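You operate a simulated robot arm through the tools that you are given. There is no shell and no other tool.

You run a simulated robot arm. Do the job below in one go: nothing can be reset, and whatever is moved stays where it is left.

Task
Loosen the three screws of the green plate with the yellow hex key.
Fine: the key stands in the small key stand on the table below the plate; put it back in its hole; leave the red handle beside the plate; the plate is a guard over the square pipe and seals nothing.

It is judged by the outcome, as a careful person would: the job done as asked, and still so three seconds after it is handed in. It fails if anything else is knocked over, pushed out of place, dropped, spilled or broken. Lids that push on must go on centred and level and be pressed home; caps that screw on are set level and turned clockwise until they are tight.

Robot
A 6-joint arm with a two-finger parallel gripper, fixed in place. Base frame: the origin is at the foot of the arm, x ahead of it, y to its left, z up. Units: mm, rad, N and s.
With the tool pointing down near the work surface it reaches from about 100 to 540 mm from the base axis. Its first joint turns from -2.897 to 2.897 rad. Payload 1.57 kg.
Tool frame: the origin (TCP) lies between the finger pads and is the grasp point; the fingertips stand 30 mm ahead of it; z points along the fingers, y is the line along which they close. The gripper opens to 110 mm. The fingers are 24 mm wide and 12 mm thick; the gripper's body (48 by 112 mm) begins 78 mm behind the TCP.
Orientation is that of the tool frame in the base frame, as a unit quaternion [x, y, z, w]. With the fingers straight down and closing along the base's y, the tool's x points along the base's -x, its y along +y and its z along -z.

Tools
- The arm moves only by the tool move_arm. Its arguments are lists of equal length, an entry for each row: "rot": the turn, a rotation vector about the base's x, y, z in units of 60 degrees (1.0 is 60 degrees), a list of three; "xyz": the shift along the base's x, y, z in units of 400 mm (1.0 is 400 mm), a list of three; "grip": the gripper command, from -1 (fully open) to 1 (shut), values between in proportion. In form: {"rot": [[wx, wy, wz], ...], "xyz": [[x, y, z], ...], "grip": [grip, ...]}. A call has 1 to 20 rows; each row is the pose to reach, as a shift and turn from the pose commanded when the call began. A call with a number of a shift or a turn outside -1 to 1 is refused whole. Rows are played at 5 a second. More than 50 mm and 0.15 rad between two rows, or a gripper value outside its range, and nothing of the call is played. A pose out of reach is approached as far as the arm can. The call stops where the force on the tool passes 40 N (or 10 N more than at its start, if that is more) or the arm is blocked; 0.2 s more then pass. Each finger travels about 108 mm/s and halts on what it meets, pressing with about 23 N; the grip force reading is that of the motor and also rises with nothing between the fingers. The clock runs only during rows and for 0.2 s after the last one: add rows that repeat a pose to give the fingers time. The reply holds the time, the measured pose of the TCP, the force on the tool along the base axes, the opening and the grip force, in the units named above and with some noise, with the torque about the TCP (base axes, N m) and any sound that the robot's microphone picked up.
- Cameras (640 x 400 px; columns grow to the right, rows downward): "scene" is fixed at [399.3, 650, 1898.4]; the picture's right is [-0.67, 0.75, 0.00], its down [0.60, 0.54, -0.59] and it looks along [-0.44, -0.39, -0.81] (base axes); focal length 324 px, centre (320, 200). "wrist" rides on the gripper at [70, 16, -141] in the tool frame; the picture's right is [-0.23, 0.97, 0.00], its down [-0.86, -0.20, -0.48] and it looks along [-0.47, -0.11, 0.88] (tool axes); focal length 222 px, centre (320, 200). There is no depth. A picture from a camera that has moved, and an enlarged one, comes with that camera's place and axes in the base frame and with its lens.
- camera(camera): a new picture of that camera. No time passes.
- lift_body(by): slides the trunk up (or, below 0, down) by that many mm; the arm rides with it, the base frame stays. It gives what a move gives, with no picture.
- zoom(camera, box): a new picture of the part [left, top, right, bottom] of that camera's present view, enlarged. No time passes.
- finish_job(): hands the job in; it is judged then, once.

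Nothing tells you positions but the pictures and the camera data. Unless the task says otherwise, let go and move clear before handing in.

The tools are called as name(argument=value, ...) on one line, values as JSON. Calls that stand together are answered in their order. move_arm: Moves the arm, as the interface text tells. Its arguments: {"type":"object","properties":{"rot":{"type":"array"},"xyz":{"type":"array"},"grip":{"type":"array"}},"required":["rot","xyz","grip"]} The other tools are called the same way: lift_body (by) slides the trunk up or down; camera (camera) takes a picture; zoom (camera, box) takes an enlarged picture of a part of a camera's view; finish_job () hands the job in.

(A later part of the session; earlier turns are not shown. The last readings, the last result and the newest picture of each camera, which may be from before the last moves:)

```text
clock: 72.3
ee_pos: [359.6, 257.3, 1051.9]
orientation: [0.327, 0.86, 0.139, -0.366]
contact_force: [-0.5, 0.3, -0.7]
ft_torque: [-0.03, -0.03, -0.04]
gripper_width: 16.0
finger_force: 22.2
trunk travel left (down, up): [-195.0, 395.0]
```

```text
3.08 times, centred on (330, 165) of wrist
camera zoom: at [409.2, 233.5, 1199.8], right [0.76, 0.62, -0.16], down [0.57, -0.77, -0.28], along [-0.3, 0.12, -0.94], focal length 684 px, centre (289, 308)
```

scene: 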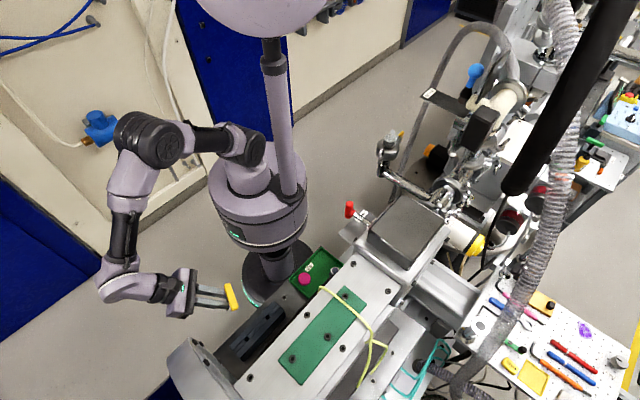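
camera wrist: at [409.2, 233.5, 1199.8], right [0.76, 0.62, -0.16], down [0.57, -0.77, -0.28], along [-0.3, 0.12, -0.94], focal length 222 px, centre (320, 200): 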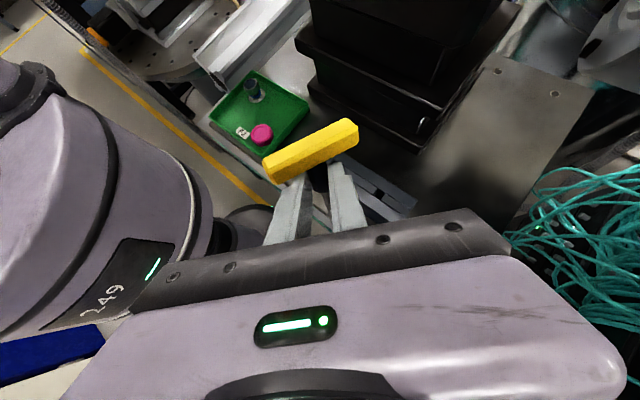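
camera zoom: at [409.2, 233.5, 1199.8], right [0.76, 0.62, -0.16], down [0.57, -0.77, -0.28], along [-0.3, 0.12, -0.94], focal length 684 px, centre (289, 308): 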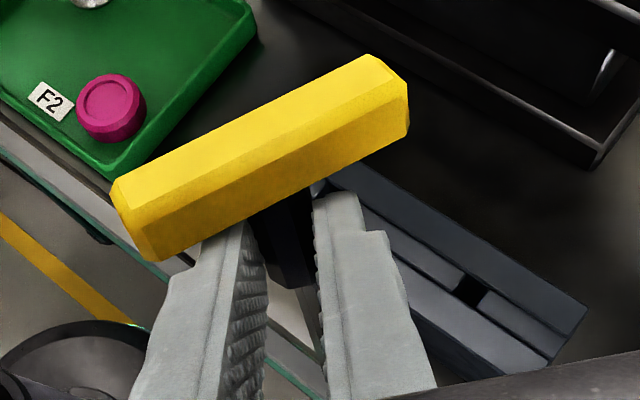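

The shank tip still leans about 19° toward the hand, so the grip angle is about 65°. I'll add 19° of tilt.

move_arm(rot=[[0.0262, 0.0297, 0], [0.0525, 0.0593, 0], [0.0787, 0.089, 0], [0.105, 0.1187, 0], [0.1312, 0.1484, 0], [0.1575, 0.178, 0], [0.1837, 0.2077, 0], [0.21, 0.2374, 0], [0.21, 0.2374, 0]], xyz=[[0, 0, 0], [0, 0, 0], [0, 0, 0], [0, 0, 0], [0, 0, 0], [0, 0, 0], [0, 0, 0], [0, 0, 0], [0, 0, 0]], grip=[1, 1, 1, 1, 1, 1, 1, 1, 1])

zoom(camera="scene", box=[215, 280, 255, 320])

camera(camera="wrist")

camera(camera="scene")

```text
clock: 74.3
ee_pos: [359.0, 256.8, 1051.1]
orientation: [0.298, 0.788, 0.191, -0.503]
contact_force: [-0.7, -0.2, -0.3]
ft_torque: [0.02, -0.01, 0.02]
gripper_width: 15.8
finger_force: 23.0
trunk travel left (down, up): [-195.0, 395.0]
```

```text
10.00 times, centred on (235, 300) of scene
camera zoom: at [399.3, 650.0, 1898.4], right [-0.67, 0.75, 0.0], down [0.6, 0.54, -0.59], along [-0.44, -0.39, -0.81], focal length 3244 px, centre (1170, -800)
```

zoom: 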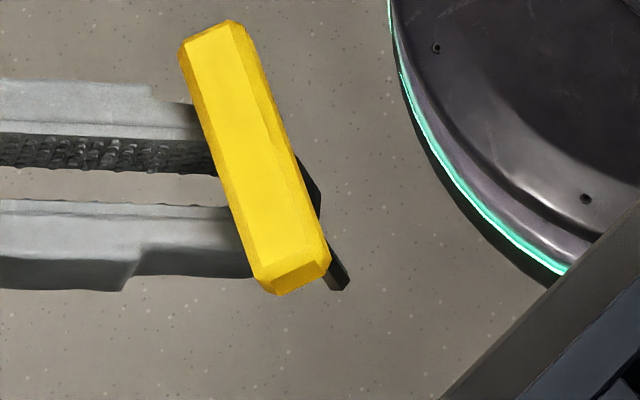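

```text
taken
camera wrist: at [443.3, 202.5, 1174.3], right [0.72, 0.67, -0.21], down [0.46, -0.68, -0.57], along [-0.52, 0.32, -0.79], focal length 222 px, centre (320, 200)
```

wrist: 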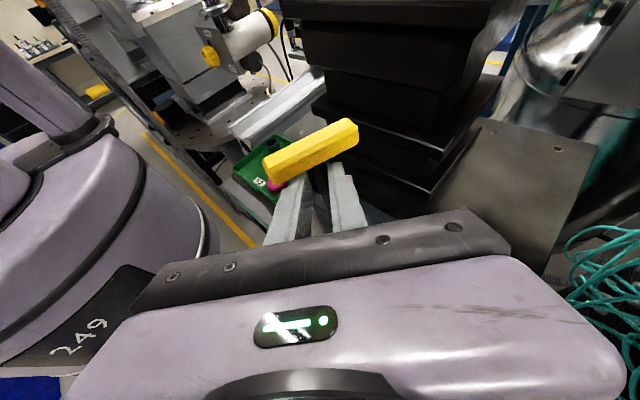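

```text
taken
```

scene: 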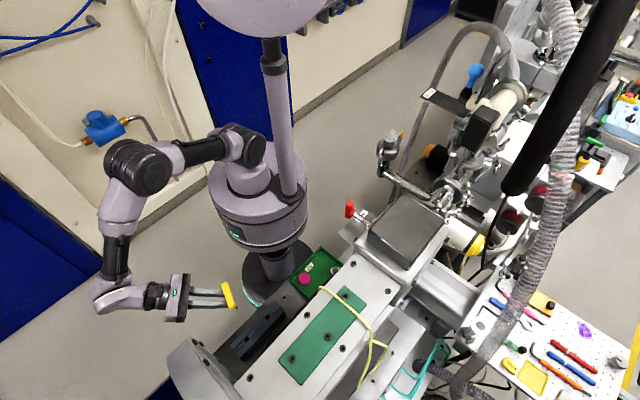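

The shank is now vertical to within about 2°. I'll move slowly to above the original hole, then lower the trunk until the tip is just above the stand.

move_arm(rot=[[0, 0, 0], [0, 0, 0], [0, 0, 0], [0, 0, 0], [0, 0, 0], [0, 0, 0], [0, 0, 0], [0, 0, 0], [0, 0, 0]], xyz=[[-0.0157, 0.0195, 0], [-0.0314, 0.039, 0], [-0.0471, 0.0585, 0], [-0.0628, 0.078, 0], [-0.0784, 0.0975, 0], [-0.0941, 0.117, 0], [-0.1098, 0.1365, 0], [-0.1255, 0.156, 0], [-0.1255, 0.156, 0]], grip=[1, 1, 1, 1, 1, 1, 1, 1, 1])

lift_body(by=-60)

zoom(camera="scene", box=[235, 280, 285, 330])

zoom(camera="wrist", box=[240, 90, 420, 230])

```text
clock: 76.3
ee_pos: [309.1, 318.7, 1052.7]
orientation: [0.3, 0.788, 0.191, -0.502]
contact_force: [0.4, 0.0, 0.1]
ft_torque: [-0.02, 0.0, -0.03]
gripper_width: 15.6
finger_force: 23.1
trunk travel left (down, up): [-195.0, 395.0]
```

```text
clock: 77.3
ee_pos: [308.8, 319.9, 991.5]
orientation: [0.3, 0.788, 0.192, -0.502]
contact_force: [0.0, 0.3, -1.0]
ft_torque: [-0.01, 0.0, -0.02]
gripper_width: 15.7
finger_force: 23.0
trunk travel left (down, up): [-135.0, 455.0]
```

```text
8.00 times, centred on (260, 305) of scene
camera zoom: at [399.3, 650.0, 1898.4], right [-0.67, 0.75, 0.0], down [0.6, 0.54, -0.59], along [-0.44, -0.39, -0.81], focal length 2595 px, centre (800, -640)
```

zoom: 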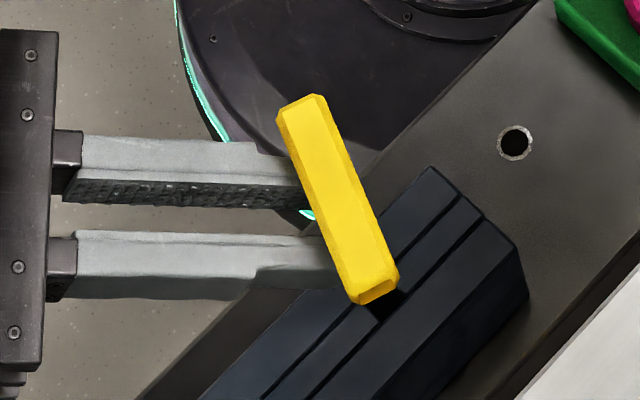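

```text
2.86 times, centred on (330, 160) of wrist
camera zoom: at [393.1, 265.0, 1114.5], right [0.72, 0.67, -0.21], down [0.46, -0.68, -0.57], along [-0.52, 0.32, -0.79], focal length 635 px, centre (291, 314)
```

zoom: 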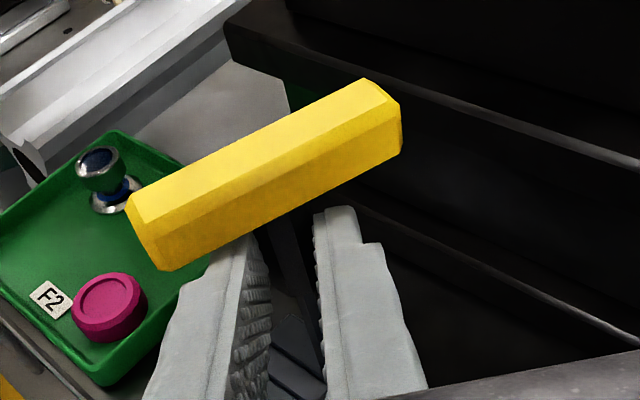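

zoom(camera="wrist", box=[295, 150, 355, 210])

zoom(camera="scene", box=[255, 300, 285, 330])

```text
6.67 times, centred on (325, 180) of wrist
camera zoom: at [393.1, 265.0, 1114.5], right [0.72, 0.67, -0.21], down [0.46, -0.68, -0.57], along [-0.52, 0.32, -0.79], focal length 1481 px, centre (287, 333)
```

zoom: 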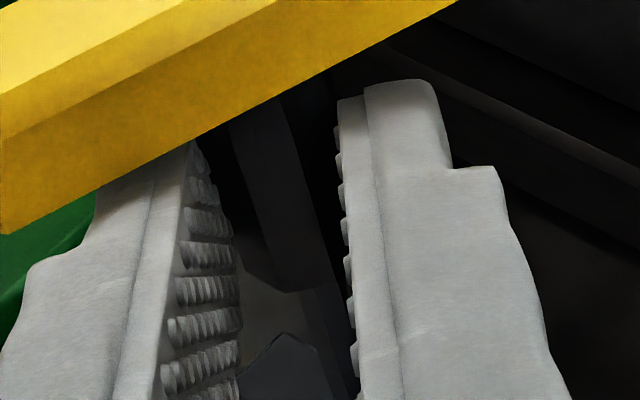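

```text
13.33 times, centred on (270, 315) of scene
camera zoom: at [399.3, 650.0, 1898.4], right [-0.67, 0.75, 0.0], down [0.6, 0.54, -0.59], along [-0.44, -0.39, -0.81], focal length 4325 px, centre (987, -1333)
```

zoom: 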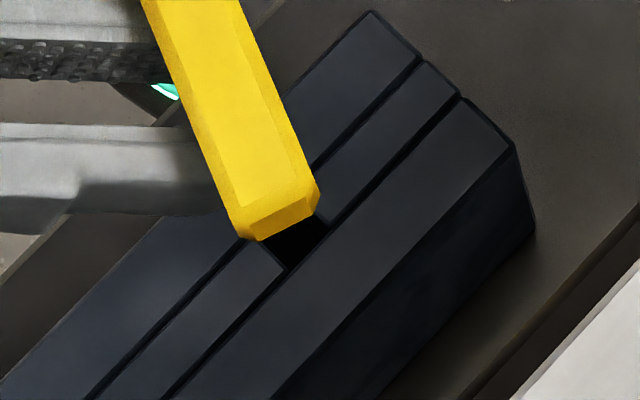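

The tip leans about 3° sideways and the bar is about 2 mm off. I'll correct both before inserting.

move_arm(rot=[[0.0188, -0.0166, 0], [0.0375, -0.0331, 0], [0.0375, -0.0331, 0]], xyz=[[-0.003, -0.0035, 0], [-0.0063, -0.007, 0], [-0.0063, -0.007, 0]], grip=[1, 1, 1])

zoom(camera="scene", box=[235, 280, 285, 330])

zoom(camera="wrist", box=[295, 150, 355, 210])

```text
clock: 78.1
ee_pos: [307.2, 314.8, 991.3]
orientation: [0.286, 0.793, 0.212, -0.494]
contact_force: [0.3, 0.9, 0.2]
ft_torque: [-0.03, 0.02, 0.03]
gripper_width: 15.9
finger_force: 22.8
trunk travel left (down, up): [-135.0, 455.0]
```

```text
8.00 times, centred on (260, 305) of scene
camera zoom: at [399.3, 650.0, 1898.4], right [-0.67, 0.75, 0.0], down [0.6, 0.54, -0.59], along [-0.44, -0.39, -0.81], focal length 2595 px, centre (800, -640)
```

zoom: 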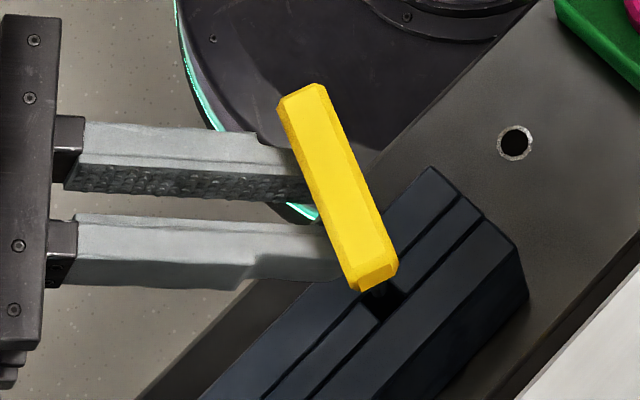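

```text
6.67 times, centred on (325, 180) of wrist
camera zoom: at [386.6, 257.5, 1114.8], right [0.72, 0.67, -0.15], down [0.48, -0.65, -0.58], along [-0.49, 0.35, -0.8], focal length 1481 px, centre (287, 333)
```

zoom: 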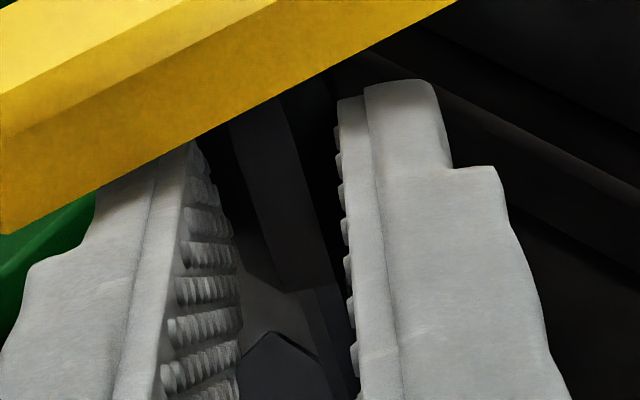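

zoom(camera="scene", box=[260, 308, 276, 324])

```text
16.00 times, centred on (268, 316) of scene
camera zoom: at [399.3, 650.0, 1898.4], right [-0.67, 0.75, 0.0], down [0.6, 0.54, -0.59], along [-0.44, -0.39, -0.81], focal length 5190 px, centre (1152, -1656)
```

zoom: 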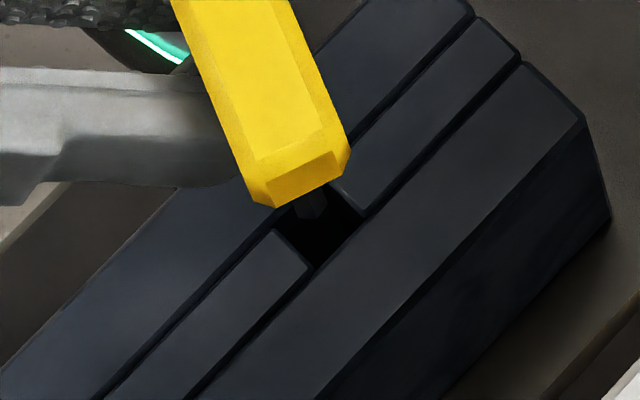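

The tip is visible just above the hole and within about 2 mm of centre. I'll nudge slightly and lower it in.

move_arm(rot=[[0, 0, 0], [0, 0, 0], [0, 0, 0], [0, 0, 0], [0, 0, 0], [0, 0, 0]], xyz=[[-0.002, -0.0025, 0], [-0.002, -0.0025, -0.015], [-0.002, -0.0025, -0.03], [-0.002, -0.0025, -0.045], [-0.002, -0.0025, -0.06], [-0.002, -0.0025, -0.07]], grip=[1, 1, 1, 1, 1, 1])

zoom(camera="scene", box=[255, 300, 279, 324])

zoom(camera="wrist", box=[240, 90, 420, 230])

```text
clock: 79.5
ee_pos: [305.7, 316.0, 963.2]
orientation: [0.285, 0.793, 0.211, -0.495]
contact_force: [0.4, -0.6, -0.8]
ft_torque: [-0.03, -0.02, 0.0]
gripper_width: 15.7
finger_force: 23.3
trunk travel left (down, up): [-135.0, 455.0]
```

```text
16.00 times, centred on (267, 312) of scene
camera zoom: at [399.3, 650.0, 1898.4], right [-0.67, 0.75, 0.0], down [0.6, 0.54, -0.59], along [-0.44, -0.39, -0.81], focal length 5190 px, centre (1168, -1592)
```

zoom: 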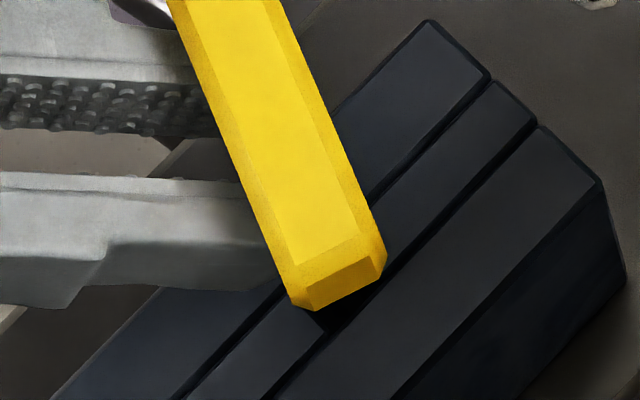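

```text
2.86 times, centred on (330, 160) of wrist
camera zoom: at [385.6, 256.5, 1086.7], right [0.72, 0.67, -0.15], down [0.48, -0.65, -0.58], along [-0.49, 0.35, -0.8], focal length 635 px, centre (291, 314)
```

zoom: 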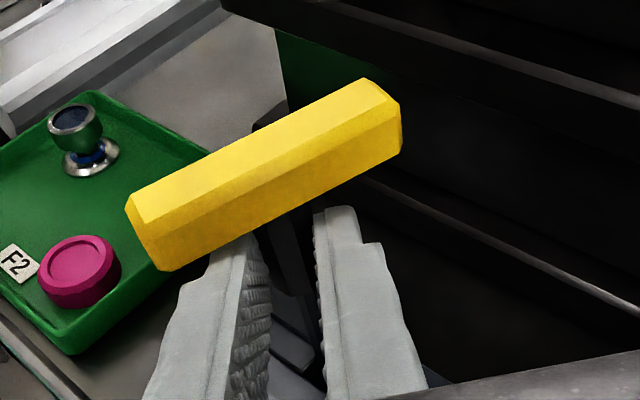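

No contact, and the tip should now be about 10 mm inside the hole. I'll continue down in small steps.

move_arm(rot=[[0, 0, 0], [0, 0, 0], [0, 0, 0], [0, 0, 0], [0, 0, 0], [0, 0, 0]], xyz=[[0, 0, -0.015], [0, 0, -0.03], [0, 0, -0.045], [0, 0, -0.06], [0, 0, -0.075], [0, 0, -0.075]], grip=[1, 1, 1, 1, 1, 1])

zoom(camera="scene", box=[245, 295, 285, 335])

zoom(camera="wrist", box=[240, 90, 420, 230])

```text
clock: 80.9
ee_pos: [305.7, 315.9, 933.7]
orientation: [0.286, 0.793, 0.212, -0.495]
contact_force: [-1.0, -1.3, -0.2]
ft_torque: [-0.13, -0.03, 0.04]
gripper_width: 15.9
finger_force: 23.2
trunk travel left (down, up): [-135.0, 455.0]
```

```text
10.00 times, centred on (265, 315) of scene
camera zoom: at [399.3, 650.0, 1898.4], right [-0.67, 0.75, 0.0], down [0.6, 0.54, -0.59], along [-0.44, -0.39, -0.81], focal length 3244 px, centre (870, -950)
```

zoom: 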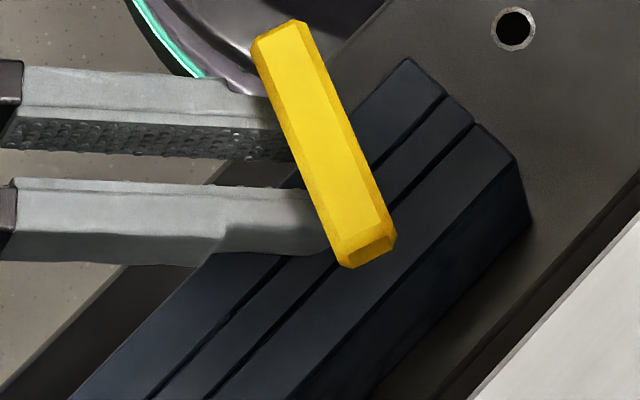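

```text
2.86 times, centred on (330, 160) of wrist
camera zoom: at [385.1, 256.9, 1057.2], right [0.72, 0.67, -0.15], down [0.48, -0.65, -0.58], along [-0.49, 0.35, -0.8], focal length 635 px, centre (291, 314)
```

zoom: 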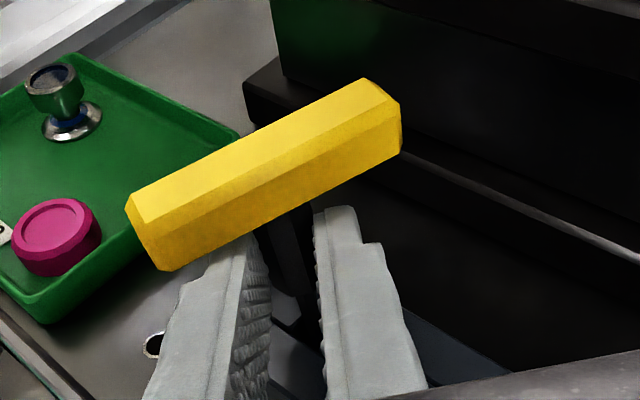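

move_arm(rot=[[0, 0, 0], [0, 0, 0], [0, 0, 0], [0, 0, 0], [0, 0, 0], [0, 0, 0]], xyz=[[0, 0, -0.01], [0, 0, -0.02], [0, 0, -0.03], [0, 0, -0.04], [0, 0, -0.047], [0, 0, -0.047]], grip=[1, 1, 1, 1, 1, 1])

zoom(camera="wrist", box=[240, 90, 420, 230])

zoom(camera="scene", box=[245, 295, 285, 335])

```text
clock: 82.3
ee_pos: [304.8, 315.7, 914.2]
orientation: [0.285, 0.793, 0.211, -0.495]
contact_force: [0.4, -0.1, 1.1]
ft_torque: [-0.04, -0.02, 0.01]
gripper_width: 15.6
finger_force: 23.0
trunk travel left (down, up): [-135.0, 455.0]
```

```text
2.86 times, centred on (330, 160) of wrist
camera zoom: at [385.6, 256.7, 1037.9], right [0.72, 0.67, -0.15], down [0.48, -0.65, -0.58], along [-0.49, 0.35, -0.8], focal length 635 px, centre (291, 314)
```

zoom: 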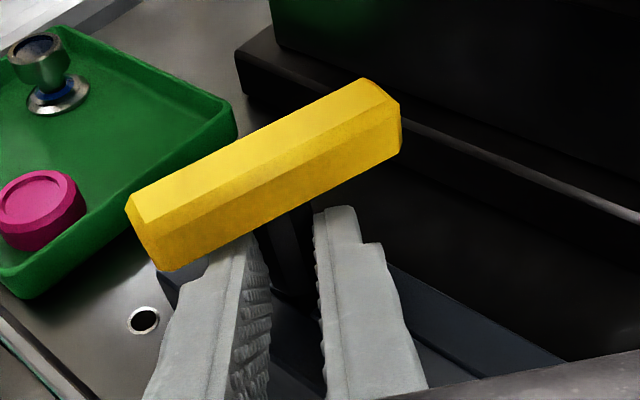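

```text
10.00 times, centred on (265, 315) of scene
camera zoom: at [399.3, 650.0, 1898.4], right [-0.67, 0.75, 0.0], down [0.6, 0.54, -0.59], along [-0.44, -0.39, -0.81], focal length 3244 px, centre (870, -950)
```

zoom: 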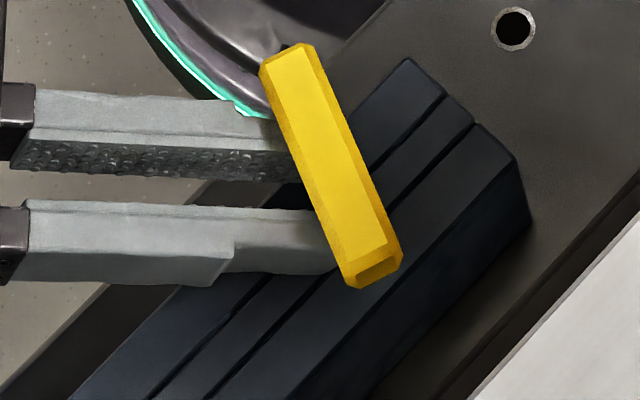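

move_arm(rot=[[0, 0, 0], [0, 0, 0], [0, 0, 0], [0, 0, 0]], xyz=[[0, 0, -0.003], [0, 0, -0.006], [0, 0, -0.009], [0, 0, -0.009]], grip=[1, 1, 1, 1])

zoom(camera="wrist", box=[295, 150, 355, 210])

```text
clock: 83.3
ee_pos: [305.9, 315.5, 910.8]
orientation: [0.286, 0.793, 0.212, -0.495]
contact_force: [0.3, 0.9, 0.2]
ft_torque: [-0.02, 0.0, -0.02]
gripper_width: 15.9
finger_force: 22.5
trunk travel left (down, up): [-135.0, 455.0]
```

```text
6.67 times, centred on (325, 180) of wrist
camera zoom: at [385.7, 256.2, 1034.3], right [0.72, 0.67, -0.15], down [0.48, -0.65, -0.58], along [-0.49, 0.35, -0.8], focal length 1481 px, centre (287, 333)
```

zoom: 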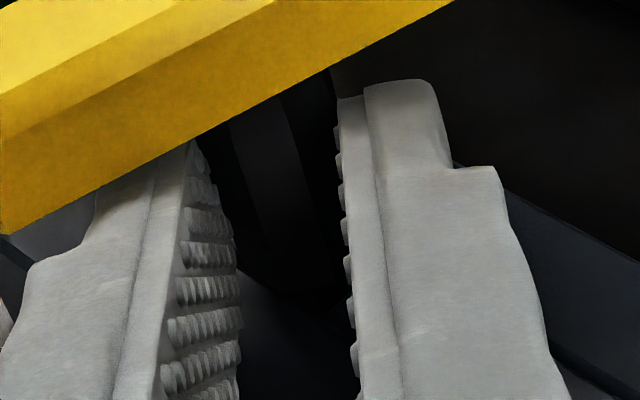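

move_arm(rot=[[0, 0, 0], [0, 0, 0], [0, 0, 0], [0, 0, 0]], xyz=[[0, 0, -0.003], [0, 0, -0.006], [0, 0, -0.01], [0, 0, -0.01]], grip=[1, 1, 1, 1])

zoom(camera="scene", box=[245, 295, 285, 335])

```text
clock: 84.3
ee_pos: [306.1, 314.9, 907.5]
orientation: [0.286, 0.793, 0.212, -0.494]
contact_force: [3.3, 3.2, 18.9]
ft_torque: [0.36, 0.4, -0.17]
gripper_width: 16.0
finger_force: 22.7
trunk travel left (down, up): [-135.0, 455.0]
```

```text
10.00 times, centred on (265, 315) of scene
camera zoom: at [399.3, 650.0, 1898.4], right [-0.67, 0.75, 0.0], down [0.6, 0.54, -0.59], along [-0.44, -0.39, -0.81], focal length 3244 px, centre (870, -950)
```

zoom: 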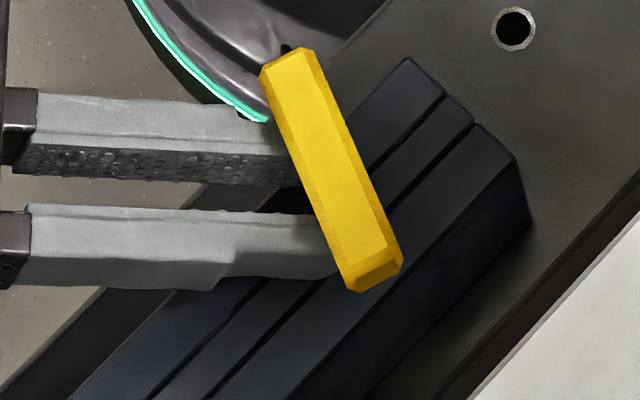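

The key is seated: contact rose to 19 N as the collar met the stand. I'll ease off 1 mm, open the fingers, back straight out horizontally and then lift.

move_arm(rot=[[0, 0, 0], [0, 0, 0], [0, 0, 0], [0, 0, 0], [0, 0, 0]], xyz=[[0, 0, 0.0025], [0, 0, 0.0025], [0, 0, 0.0025], [0, 0, 0.0025], [0, 0, 0.0025]], grip=[1, 0.6, 0.3, 0.1, 0.1])

zoom(camera="wrist", box=[240, 90, 420, 230])

zoom(camera="scene", box=[245, 295, 285, 335])

```text
clock: 85.5
ee_pos: [305.7, 315.8, 908.9]
orientation: [0.286, 0.793, 0.212, -0.495]
contact_force: [0.5, 0.3, -0.6]
ft_torque: [0.03, 0.0, -0.01]
gripper_width: 49.7
finger_force: 0.0
trunk travel left (down, up): [-135.0, 455.0]
```

```text
2.86 times, centred on (330, 160) of wrist
camera zoom: at [385.5, 256.2, 1031.6], right [0.72, 0.67, -0.15], down [0.48, -0.65, -0.58], along [-0.49, 0.35, -0.8], focal length 635 px, centre (291, 314)
```

zoom: 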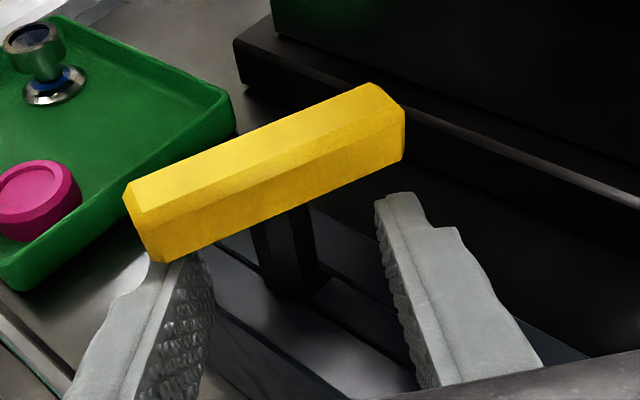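

```text
10.00 times, centred on (265, 315) of scene
camera zoom: at [399.3, 650.0, 1898.4], right [-0.67, 0.75, 0.0], down [0.6, 0.54, -0.59], along [-0.44, -0.39, -0.81], focal length 3244 px, centre (870, -950)
```

zoom: 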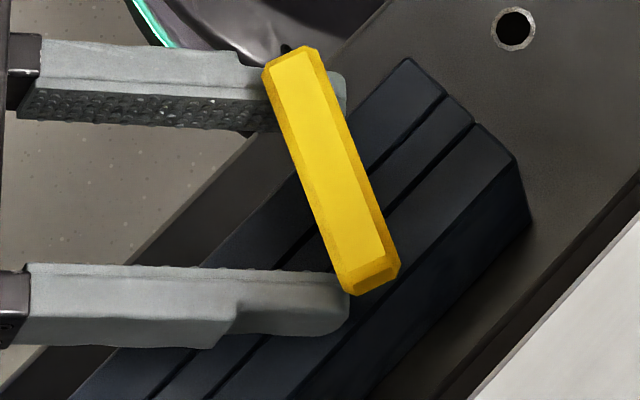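

The key stands upright in its hole again. I'm backing the hand straight out.

move_arm(rot=[[0, 0, 0], [0, 0, 0], [0, 0, 0], [0, 0, 0], [0, 0, 0], [0, 0, 0], [0, 0, 0], [0, 0, 0], [0, 0, 0]], xyz=[[0.0094, -0.0083, 0.002], [0.0281, -0.0249, 0.003], [0.0468, -0.0415, 0.004], [0.0656, -0.058, 0.006], [0.0843, -0.0746, 0.01], [0.1123, -0.0995, 0.02], [0.14, -0.124, 0.05], [0.17, -0.15, 0.1], [0.18, -0.16, 0.18]], grip=[0.1, 0.1, 0.1, 0.1, 0.1, 0.1, 0.1, 0.1, 0.1])

camera(camera="wrist")

zoom(camera="scene", box=[235, 285, 295, 345])

```text
clock: 87.5
ee_pos: [377.9, 250.7, 979.0]
orientation: [0.285, 0.793, 0.211, -0.495]
contact_force: [-0.5, -0.2, 0.2]
ft_torque: [-0.03, 0.0, 0.0]
gripper_width: 49.3
finger_force: 0.1
trunk travel left (down, up): [-135.0, 455.0]
```

```text
taken
camera wrist: at [457.3, 191.5, 1103.2], right [0.72, 0.67, -0.15], down [0.48, -0.65, -0.58], along [-0.49, 0.35, -0.8], focal length 222 px, centre (320, 200)
```

wrist: 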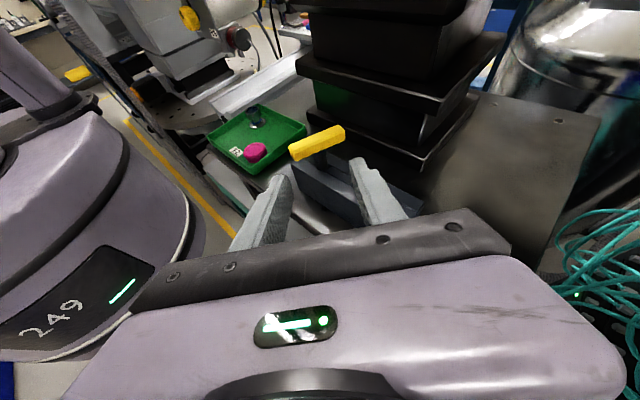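

```text
6.67 times, centred on (265, 315) of scene
camera zoom: at [399.3, 650.0, 1898.4], right [-0.67, 0.75, 0.0], down [0.6, 0.54, -0.59], along [-0.44, -0.39, -0.81], focal length 2163 px, centre (687, -567)
```

zoom: 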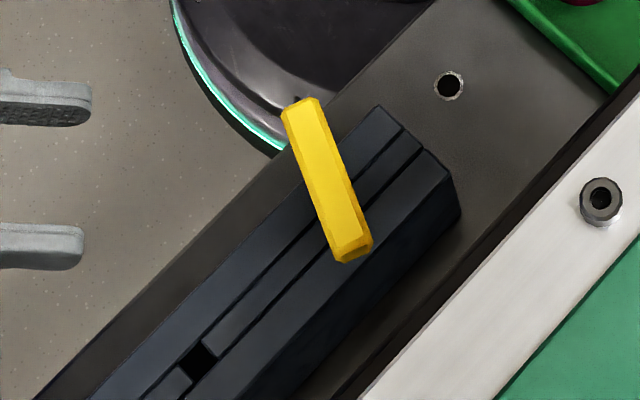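

The key is back in the stand, now with the bar at an azimuth of about 65°. I'll straighten the hand at a safe height and turn it to line up with the bar.

move_arm(rot=[[0, 0, 0], [-0.075, -0.0783, -0.0029], [-0.15, -0.1565, -0.0057], [-0.225, -0.2348, -0.0086], [-0.3, -0.3131, -0.0114], [-0.375, -0.3914, -0.0143], [-0.45, -0.4696, -0.0172], [-0.525, -0.5479, -0.02], [-0.6, -0.6262, -0.0229], [-0.675, -0.7044, -0.0257], [-0.751, -0.7827, -0.0286], [-0.751, -0.7827, -0.0286]], xyz=[[0, 0, 0.08], [0, 0, 0.16], [0, 0, 0.24], [0, 0, 0.28], [0, 0, 0.3], [0, 0, 0.3], [0, 0, 0.3], [0, 0, 0.3], [0, 0, 0.3], [0, 0, 0.3], [0, 0, 0.3], [0, 0, 0.3]], grip=[0, -0.2, -0.4, -0.6, -0.8, -1, -1, -1, -1, -1, -1, -1])

move_arm(rot=[[0, 0, 0.11], [0, 0, 0.22], [0, 0, 0.33], [0, 0, 0.44], [0, 0, 0.55], [0, 0, 0.66], [0, 0, 0.77], [0, 0, 0.885]], xyz=[[-0.025, 0.02, 0], [-0.05, 0.04, 0], [-0.075, 0.06, 0], [-0.1, 0.08, 0], [-0.125, 0.1, 0], [-0.15, 0.12, 0], [-0.175, 0.14, 0], [-0.2, 0.16, 0]], grip=[-1, -1, -1, -1, -1, -1, -1, -1])

move_arm(rot=[[0, 0, 0.11], [0, 0, 0.22], [0, 0, 0.33], [0, 0, 0.44], [0, 0, 0.55], [0, 0, 0.66], [0, 0, 0.77], [0, 0, 0.885], [0, 0, 0.885]], xyz=[[-0.02, 0.02, 0], [-0.025, 0.04, 0], [-0.03, 0.045, 0], [-0.03, 0.045, 0], [-0.03, 0.045, 0], [-0.03, 0.045, 0], [-0.03, 0.045, 0], [-0.03, 0.045, 0], [-0.03, 0.045, 0]], grip=[-1, -1, -1, -1, -1, -1, -1, -1, -1])

zoom(camera="wrist", box=[240, 60, 400, 190])

camera(camera="scene")

```text
clock: 90.1
ee_pos: [377.5, 251.8, 1100.2]
orientation: [0.355, 0.935, 0.001, 0.001]
contact_force: [-0.4, -0.6, -0.2]
ft_torque: [0.0, 0.02, 0.03]
gripper_width: 109.8
finger_force: 0.0
trunk travel left (down, up): [-135.0, 455.0]
```

```text
clock: 91.9
ee_pos: [297.8, 315.5, 1100.6]
orientation: [-0.102, 0.995, 0.0, 0.001]
contact_force: [0.3, -0.6, -0.5]
ft_torque: [-0.03, 0.05, 0.01]
gripper_width: 110.0
finger_force: 0.0
trunk travel left (down, up): [-135.0, 455.0]
```

```text
clock: 93.9
ee_pos: [285.4, 333.1, 1101.7]
orientation: [-0.536, 0.844, 0.0, 0.0]
contact_force: [0.2, -0.1, 0.2]
ft_torque: [-0.04, 0.0, -0.02]
gripper_width: 110.1
finger_force: 0.0
trunk travel left (down, up): [-135.0, 455.0]
```

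```text
3.08 times, centred on (320, 125) of wrist
camera zoom: at [241.4, 276.4, 1242.1], right [-0.78, 0.62, 0.0], down [0.55, 0.69, 0.48], along [0.3, 0.38, -0.88], focal length 684 px, centre (320, 431)
```

zoom: 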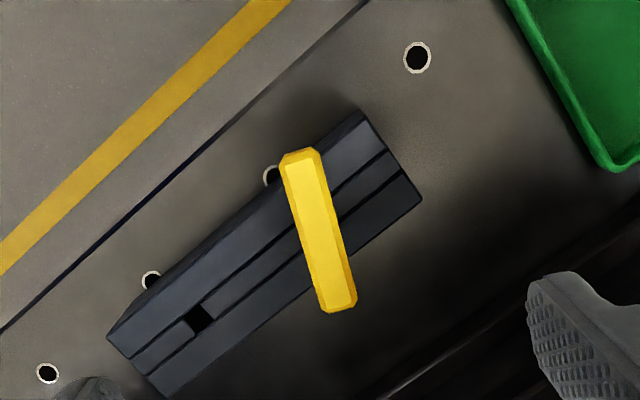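

```text
taken
```

scene: 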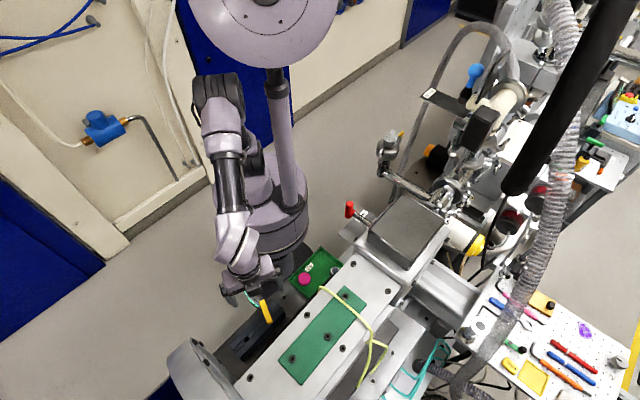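

The bar is centred under the tool and lined up to within 2°. I'll fine-adjust and descend, this time gripping deeper with the TCP at the bar's middle.

lift_body(by=-100)

move_arm(rot=[[0, 0, 0.032], [0, 0, 0.032], [0, 0, 0.032], [0, 0, 0.032], [0, 0, 0.032]], xyz=[[-0.003, -0.0028, 0], [-0.003, -0.0028, -0.05], [-0.003, -0.0028, -0.1], [-0.003, -0.0028, -0.15], [-0.003, -0.0028, -0.15]], grip=[-1, -0.7, -0.5, -0.3, -0.3])

zoom(camera="wrist", box=[240, 110, 400, 240])

camera(camera="scene")

```text
clock: 95.2
ee_pos: [285.5, 332.9, 1000.6]
orientation: [-0.535, 0.845, 0.001, 0.0]
contact_force: [0.5, -0.1, 0.0]
ft_torque: [0.0, -0.01, -0.03]
gripper_width: 109.9
finger_force: 0.0
trunk travel left (down, up): [-35.0, 555.0]
```

```text
clock: 96.5
ee_pos: [284.8, 334.5, 941.3]
orientation: [-0.549, 0.836, 0.0, 0.0]
contact_force: [0.1, -0.9, 0.0]
ft_torque: [0.03, 0.03, 0.02]
gripper_width: 71.3
finger_force: 0.0
trunk travel left (down, up): [-35.0, 555.0]
```

```text
3.08 times, centred on (320, 175) of wrist
camera zoom: at [241.7, 274.7, 1082.1], right [-0.8, 0.59, 0.0], down [0.52, 0.71, 0.48], along [0.28, 0.38, -0.88], focal length 684 px, centre (320, 277)
```

zoom: 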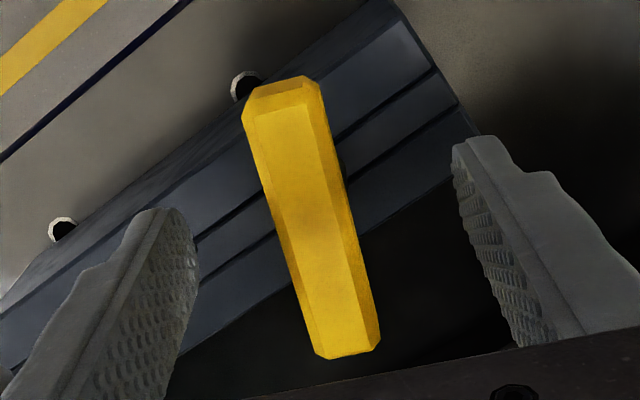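

```text
taken
```

scene: 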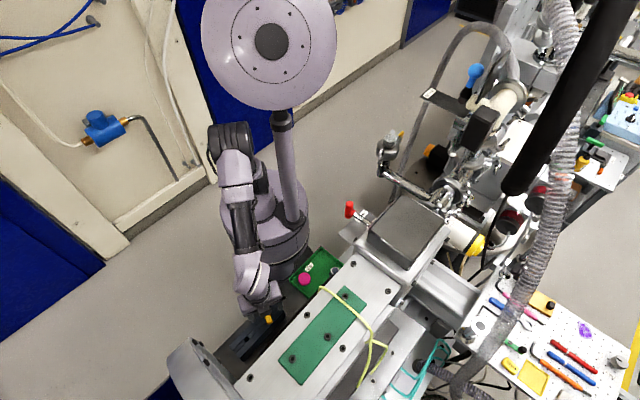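

move_arm(rot=[[0, 0, 0], [0, 0, 0], [0, 0, 0], [0, 0, 0], [0, 0, 0]], xyz=[[0.004, 0.002, 0], [0.004, 0.002, -0.02], [0.004, 0.002, -0.04], [0.004, 0.002, -0.05], [0.004, 0.002, -0.05]], grip=[-0.3, -0.3, -0.3, -0.3, -0.3])

move_arm(rot=[[0, 0, 0], [0, 0, 0], [0, 0, 0], [0, 0, 0], [0, 0, 0], [0, 0, 0]], xyz=[[0, 0, 0], [0, 0, 0], [0, 0, 0], [0, 0, 0], [0, 0, 0], [0, 0, 0]], grip=[0.1, 0.4, 0.6, 0.8, 1, 1])

zoom(camera="wrist", box=[240, 110, 400, 240])

```text
clock: 97.7
ee_pos: [287.0, 334.4, 921.4]
orientation: [-0.549, 0.836, 0.001, 0.0]
contact_force: [0.0, -0.1, -1.2]
ft_torque: [-0.01, 0.02, -0.02]
gripper_width: 71.5
finger_force: 0.0
trunk travel left (down, up): [-35.0, 555.0]
```

```text
clock: 99.0
ee_pos: [287.3, 333.2, 921.9]
orientation: [-0.549, 0.836, 0.0, -0.001]
contact_force: [0.4, 0.4, 0.8]
ft_torque: [0.01, 0.0, 0.0]
gripper_width: 17.3
finger_force: 23.4
trunk travel left (down, up): [-35.0, 555.0]
```

```text
3.08 times, centred on (320, 175) of wrist
camera zoom: at [244.0, 275.7, 1062.3], right [-0.8, 0.59, 0.0], down [0.52, 0.71, 0.48], along [0.28, 0.39, -0.88], focal length 684 px, centre (320, 277)
```

zoom: 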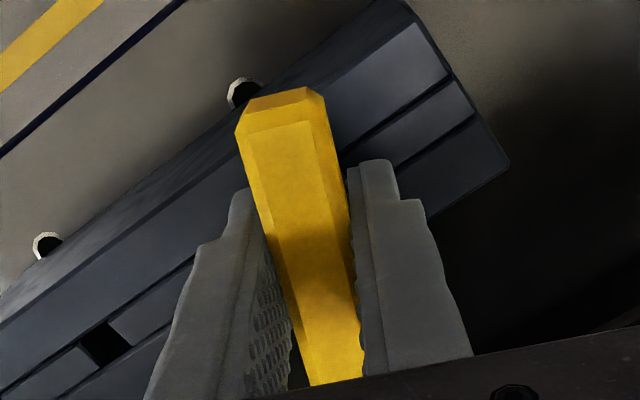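

Gripped at 17.3 mm and deeper on the bar. I'll lift in stages and check the hold.

move_arm(rot=[[0, 0, 0], [0, 0, 0], [0, 0, 0], [0, 0, 0], [0, 0, 0], [0, 0, 0], [0, 0, 0]], xyz=[[0, 0, 0.02], [0, 0, 0.05], [0, 0, 0.08], [0, 0, 0.12], [0, 0, 0.16], [0, 0, 0.2], [0, 0, 0.2]], grip=[1, 1, 1, 1, 1, 1, 1])

lift_body(by=100)

zoom(camera="wrist", box=[240, 110, 400, 240])

zoom(camera="scene", box=[235, 265, 285, 315])

```text
clock: 100.7
ee_pos: [287.1, 333.0, 1001.2]
orientation: [-0.549, 0.836, 0.001, 0.0]
contact_force: [-0.3, 0.7, -0.9]
ft_torque: [0.0, 0.01, 0.02]
gripper_width: 17.6
finger_force: 23.7
trunk travel left (down, up): [-35.0, 555.0]
```

```text
clock: 102.0
ee_pos: [287.7, 333.0, 1101.8]
orientation: [-0.549, 0.836, 0.0, -0.001]
contact_force: [-0.2, -0.7, -0.9]
ft_torque: [0.0, 0.0, 0.01]
gripper_width: 17.5
finger_force: 23.1
trunk travel left (down, up): [-135.0, 455.0]
```

```text
3.08 times, centred on (320, 175) of wrist
camera zoom: at [244.6, 274.6, 1242.6], right [-0.8, 0.59, 0.0], down [0.52, 0.71, 0.48], along [0.28, 0.38, -0.88], focal length 684 px, centre (320, 277)
```

zoom: 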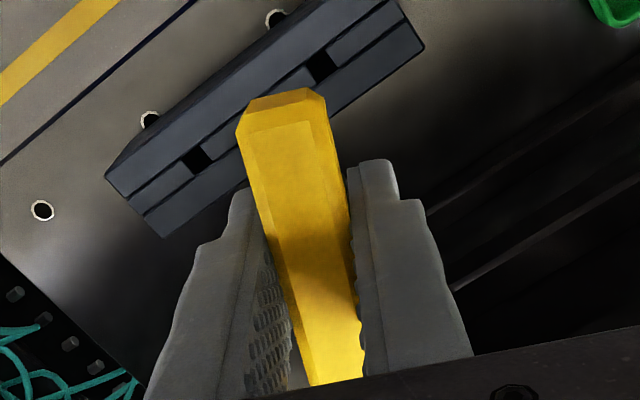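

```text
8.00 times, centred on (260, 290) of scene
camera zoom: at [399.3, 650.0, 1898.4], right [-0.67, 0.75, 0.0], down [0.6, 0.54, -0.59], along [-0.44, -0.39, -0.81], focal length 2595 px, centre (800, -520)
```

zoom: 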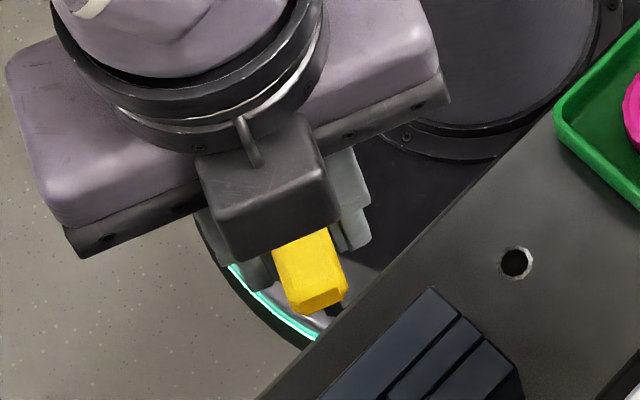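

lift_body(by=390)

zoom(camera="wrist", box=[240, 110, 400, 240])

camera(camera="scene")

zoom(camera="scene", box=[195, 170, 265, 240])

```text
clock: 105.7
ee_pos: [286.8, 333.9, 1490.3]
orientation: [-0.549, 0.836, 0.001, 0.0]
contact_force: [-0.1, 0.2, -0.4]
ft_torque: [0.01, -0.02, -0.01]
gripper_width: 17.5
finger_force: 22.5
trunk travel left (down, up): [-525.0, 65.0]
```

```text
3.08 times, centred on (320, 175) of wrist
camera zoom: at [244.5, 274.6, 1632.7], right [-0.8, 0.59, 0.0], down [0.52, 0.71, 0.48], along [0.28, 0.39, -0.88], focal length 684 px, centre (320, 277)
```

zoom: 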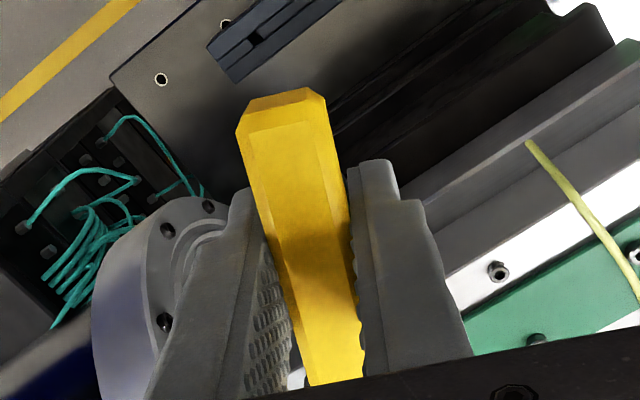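

```text
taken
```

scene: 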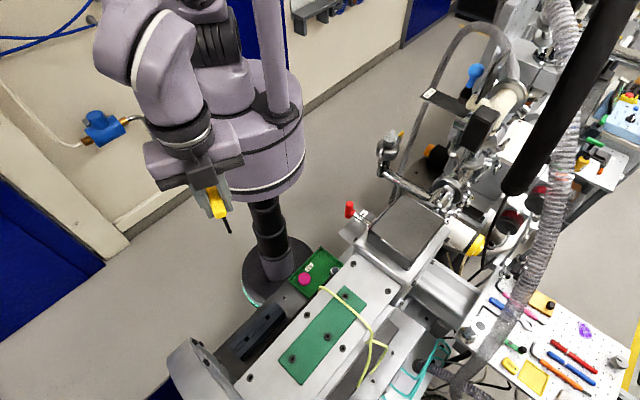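

```text
5.71 times, centred on (230, 205) of scene
camera zoom: at [399.3, 650.0, 1898.4], right [-0.67, 0.75, 0.0], down [0.6, 0.54, -0.59], along [-0.44, -0.39, -0.81], focal length 1854 px, centre (834, 171)
```

zoom: 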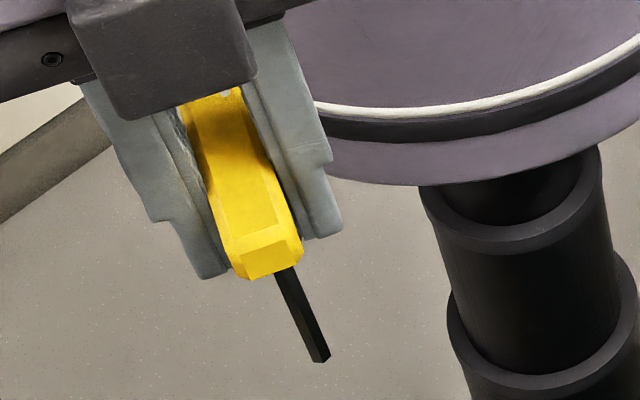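

zoom(camera="scene", box=[215, 210, 245, 240])

```text
13.33 times, centred on (230, 225) of scene
camera zoom: at [399.3, 650.0, 1898.4], right [-0.67, 0.75, 0.0], down [0.6, 0.54, -0.59], along [-0.44, -0.39, -0.81], focal length 4325 px, centre (1520, -133)
```

zoom: 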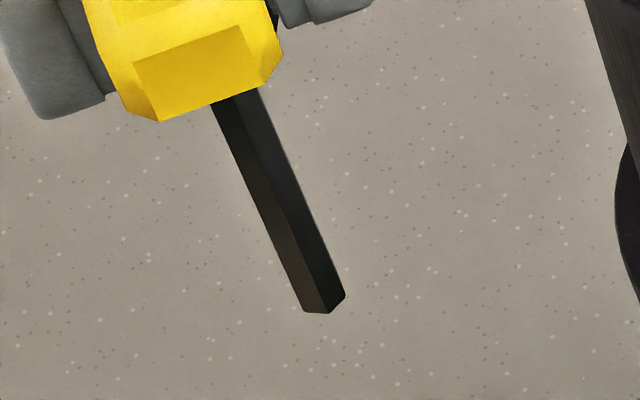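

The key is held well, with the tip about 96 mm below the TCP. I'll carry it slowly, without any yaw, to above the middle screw S2.

move_arm(rot=[[0, 0, 0], [0, 0, 0], [0, 0, 0], [0, 0, 0], [0, 0, 0], [0, 0, 0], [0, 0, 0], [0, 0, 0], [0, 0, 0], [0, 0, 0], [0, 0, 0], [0, 0, 0], [0, 0, 0], [0, 0, 0]], xyz=[[0, 0.03, 0], [0, 0.08, 0], [-0.002, 0.13, 0], [-0.004, 0.18, 0], [-0.006, 0.23, 0], [-0.008, 0.28, 0], [-0.01, 0.33, 0], [-0.012, 0.38, 0], [-0.014, 0.43, 0], [-0.015, 0.48, 0], [-0.016, 0.53, 0], [-0.016, 0.555, 0], [-0.016, 0.569, 0], [-0.016, 0.569, 0]], grip=[1, 1, 1, 1, 1, 1, 1, 1, 1, 1, 1, 1, 1, 1])

camera(camera="wrist")

camera(camera="scene")

```text
clock: 108.7
ee_pos: [281.7, 560.2, 1490.2]
orientation: [-0.549, 0.836, 0.001, 0.0]
contact_force: [0.3, -0.3, 0.0]
ft_torque: [-0.01, -0.05, 0.01]
gripper_width: 17.5
finger_force: 22.9
trunk travel left (down, up): [-525.0, 65.0]
```

```text
taken
camera wrist: at [237.8, 502.1, 1632.5], right [-0.8, 0.59, 0.0], down [0.52, 0.71, 0.48], along [0.28, 0.39, -0.88], focal length 222 px, centre (320, 200)
```

wrist: 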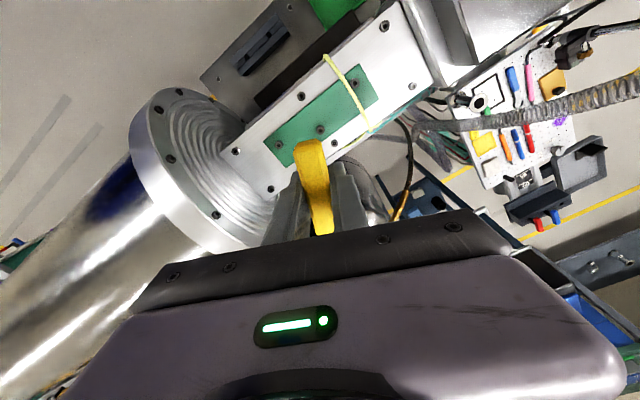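

```text
taken
```

scene: 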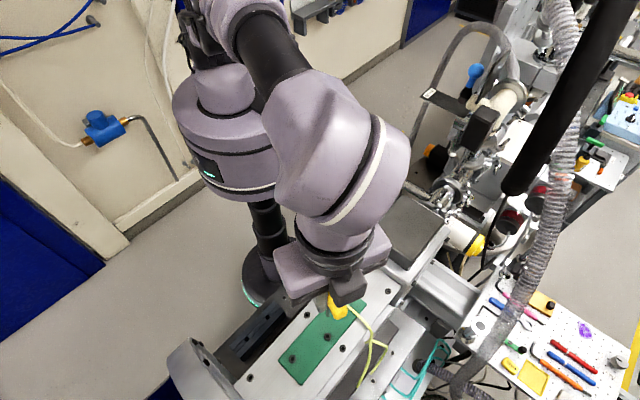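

zoom(camera="wrist", box=[260, 60, 380, 160])

zoom(camera="scene", box=[305, 280, 365, 350])

```text
4.00 times, centred on (320, 110) of wrist
camera zoom: at [237.8, 502.1, 1632.5], right [-0.8, 0.59, 0.0], down [0.52, 0.71, 0.48], along [0.28, 0.39, -0.88], focal length 888 px, centre (320, 560)
```

zoom: 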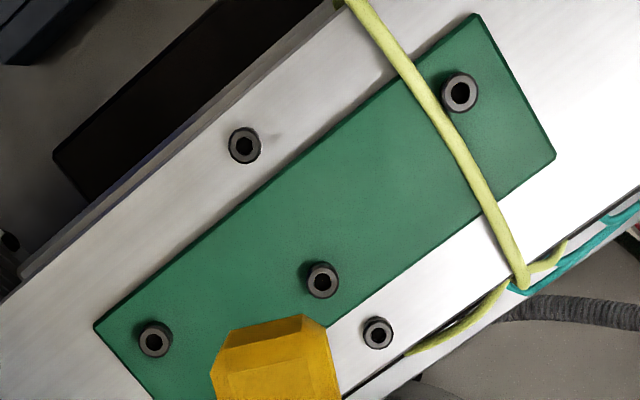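

```text
5.71 times, centred on (335, 315) of scene
camera zoom: at [399.3, 650.0, 1898.4], right [-0.67, 0.75, 0.0], down [0.6, 0.54, -0.59], along [-0.44, -0.39, -0.81], focal length 1854 px, centre (234, -457)
```

zoom: 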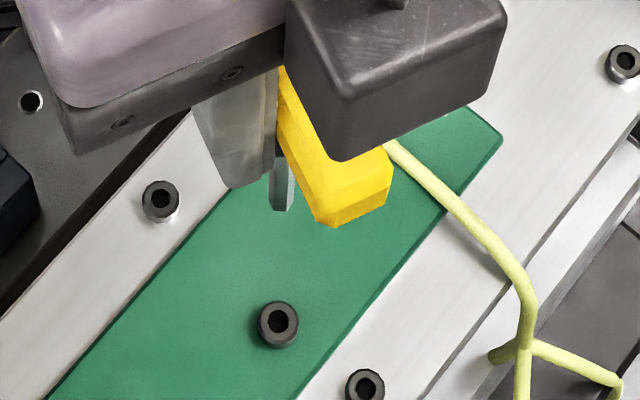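

I can see both the tip and S2 in the scene camera. I'll lower to about 20 mm above the head with a small correction.

move_arm(rot=[[0, 0, 0], [0, 0, 0], [0, 0, 0], [0, 0, 0], [0, 0, 0], [0, 0, 0], [0, 0, 0]], xyz=[[-0.005, 0.0025, -0.05], [-0.005, 0.0025, -0.1], [-0.005, 0.0025, -0.15], [-0.005, 0.0025, -0.2], [-0.005, 0.0025, -0.23], [-0.005, 0.0025, -0.254], [-0.005, 0.0025, -0.254]], grip=[1, 1, 1, 1, 1, 1, 1])

zoom(camera="scene", box=[310, 315, 345, 350])

zoom(camera="wrist", box=[260, 60, 380, 160])

```text
clock: 110.3
ee_pos: [279.7, 561.0, 1389.7]
orientation: [-0.549, 0.836, 0.0, -0.001]
contact_force: [-1.3, -0.9, -0.5]
ft_torque: [0.06, 0.0, -0.01]
gripper_width: 17.7
finger_force: 22.8
trunk travel left (down, up): [-525.0, 65.0]
```

```text
11.43 times, centred on (328, 332) of scene
camera zoom: at [399.3, 650.0, 1898.4], right [-0.67, 0.75, 0.0], down [0.6, 0.54, -0.59], along [-0.44, -0.39, -0.81], focal length 3707 px, centre (234, -1314)
```

zoom: 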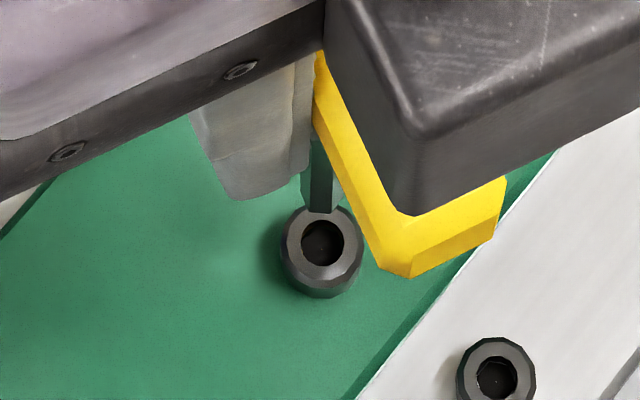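

```text
4.00 times, centred on (320, 110) of wrist
camera zoom: at [236.9, 502.7, 1531.6], right [-0.8, 0.59, 0.0], down [0.52, 0.71, 0.48], along [0.28, 0.39, -0.88], focal length 888 px, centre (320, 560)
```

zoom: 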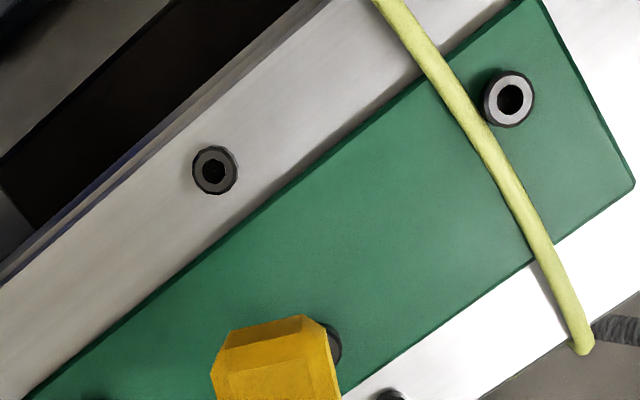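

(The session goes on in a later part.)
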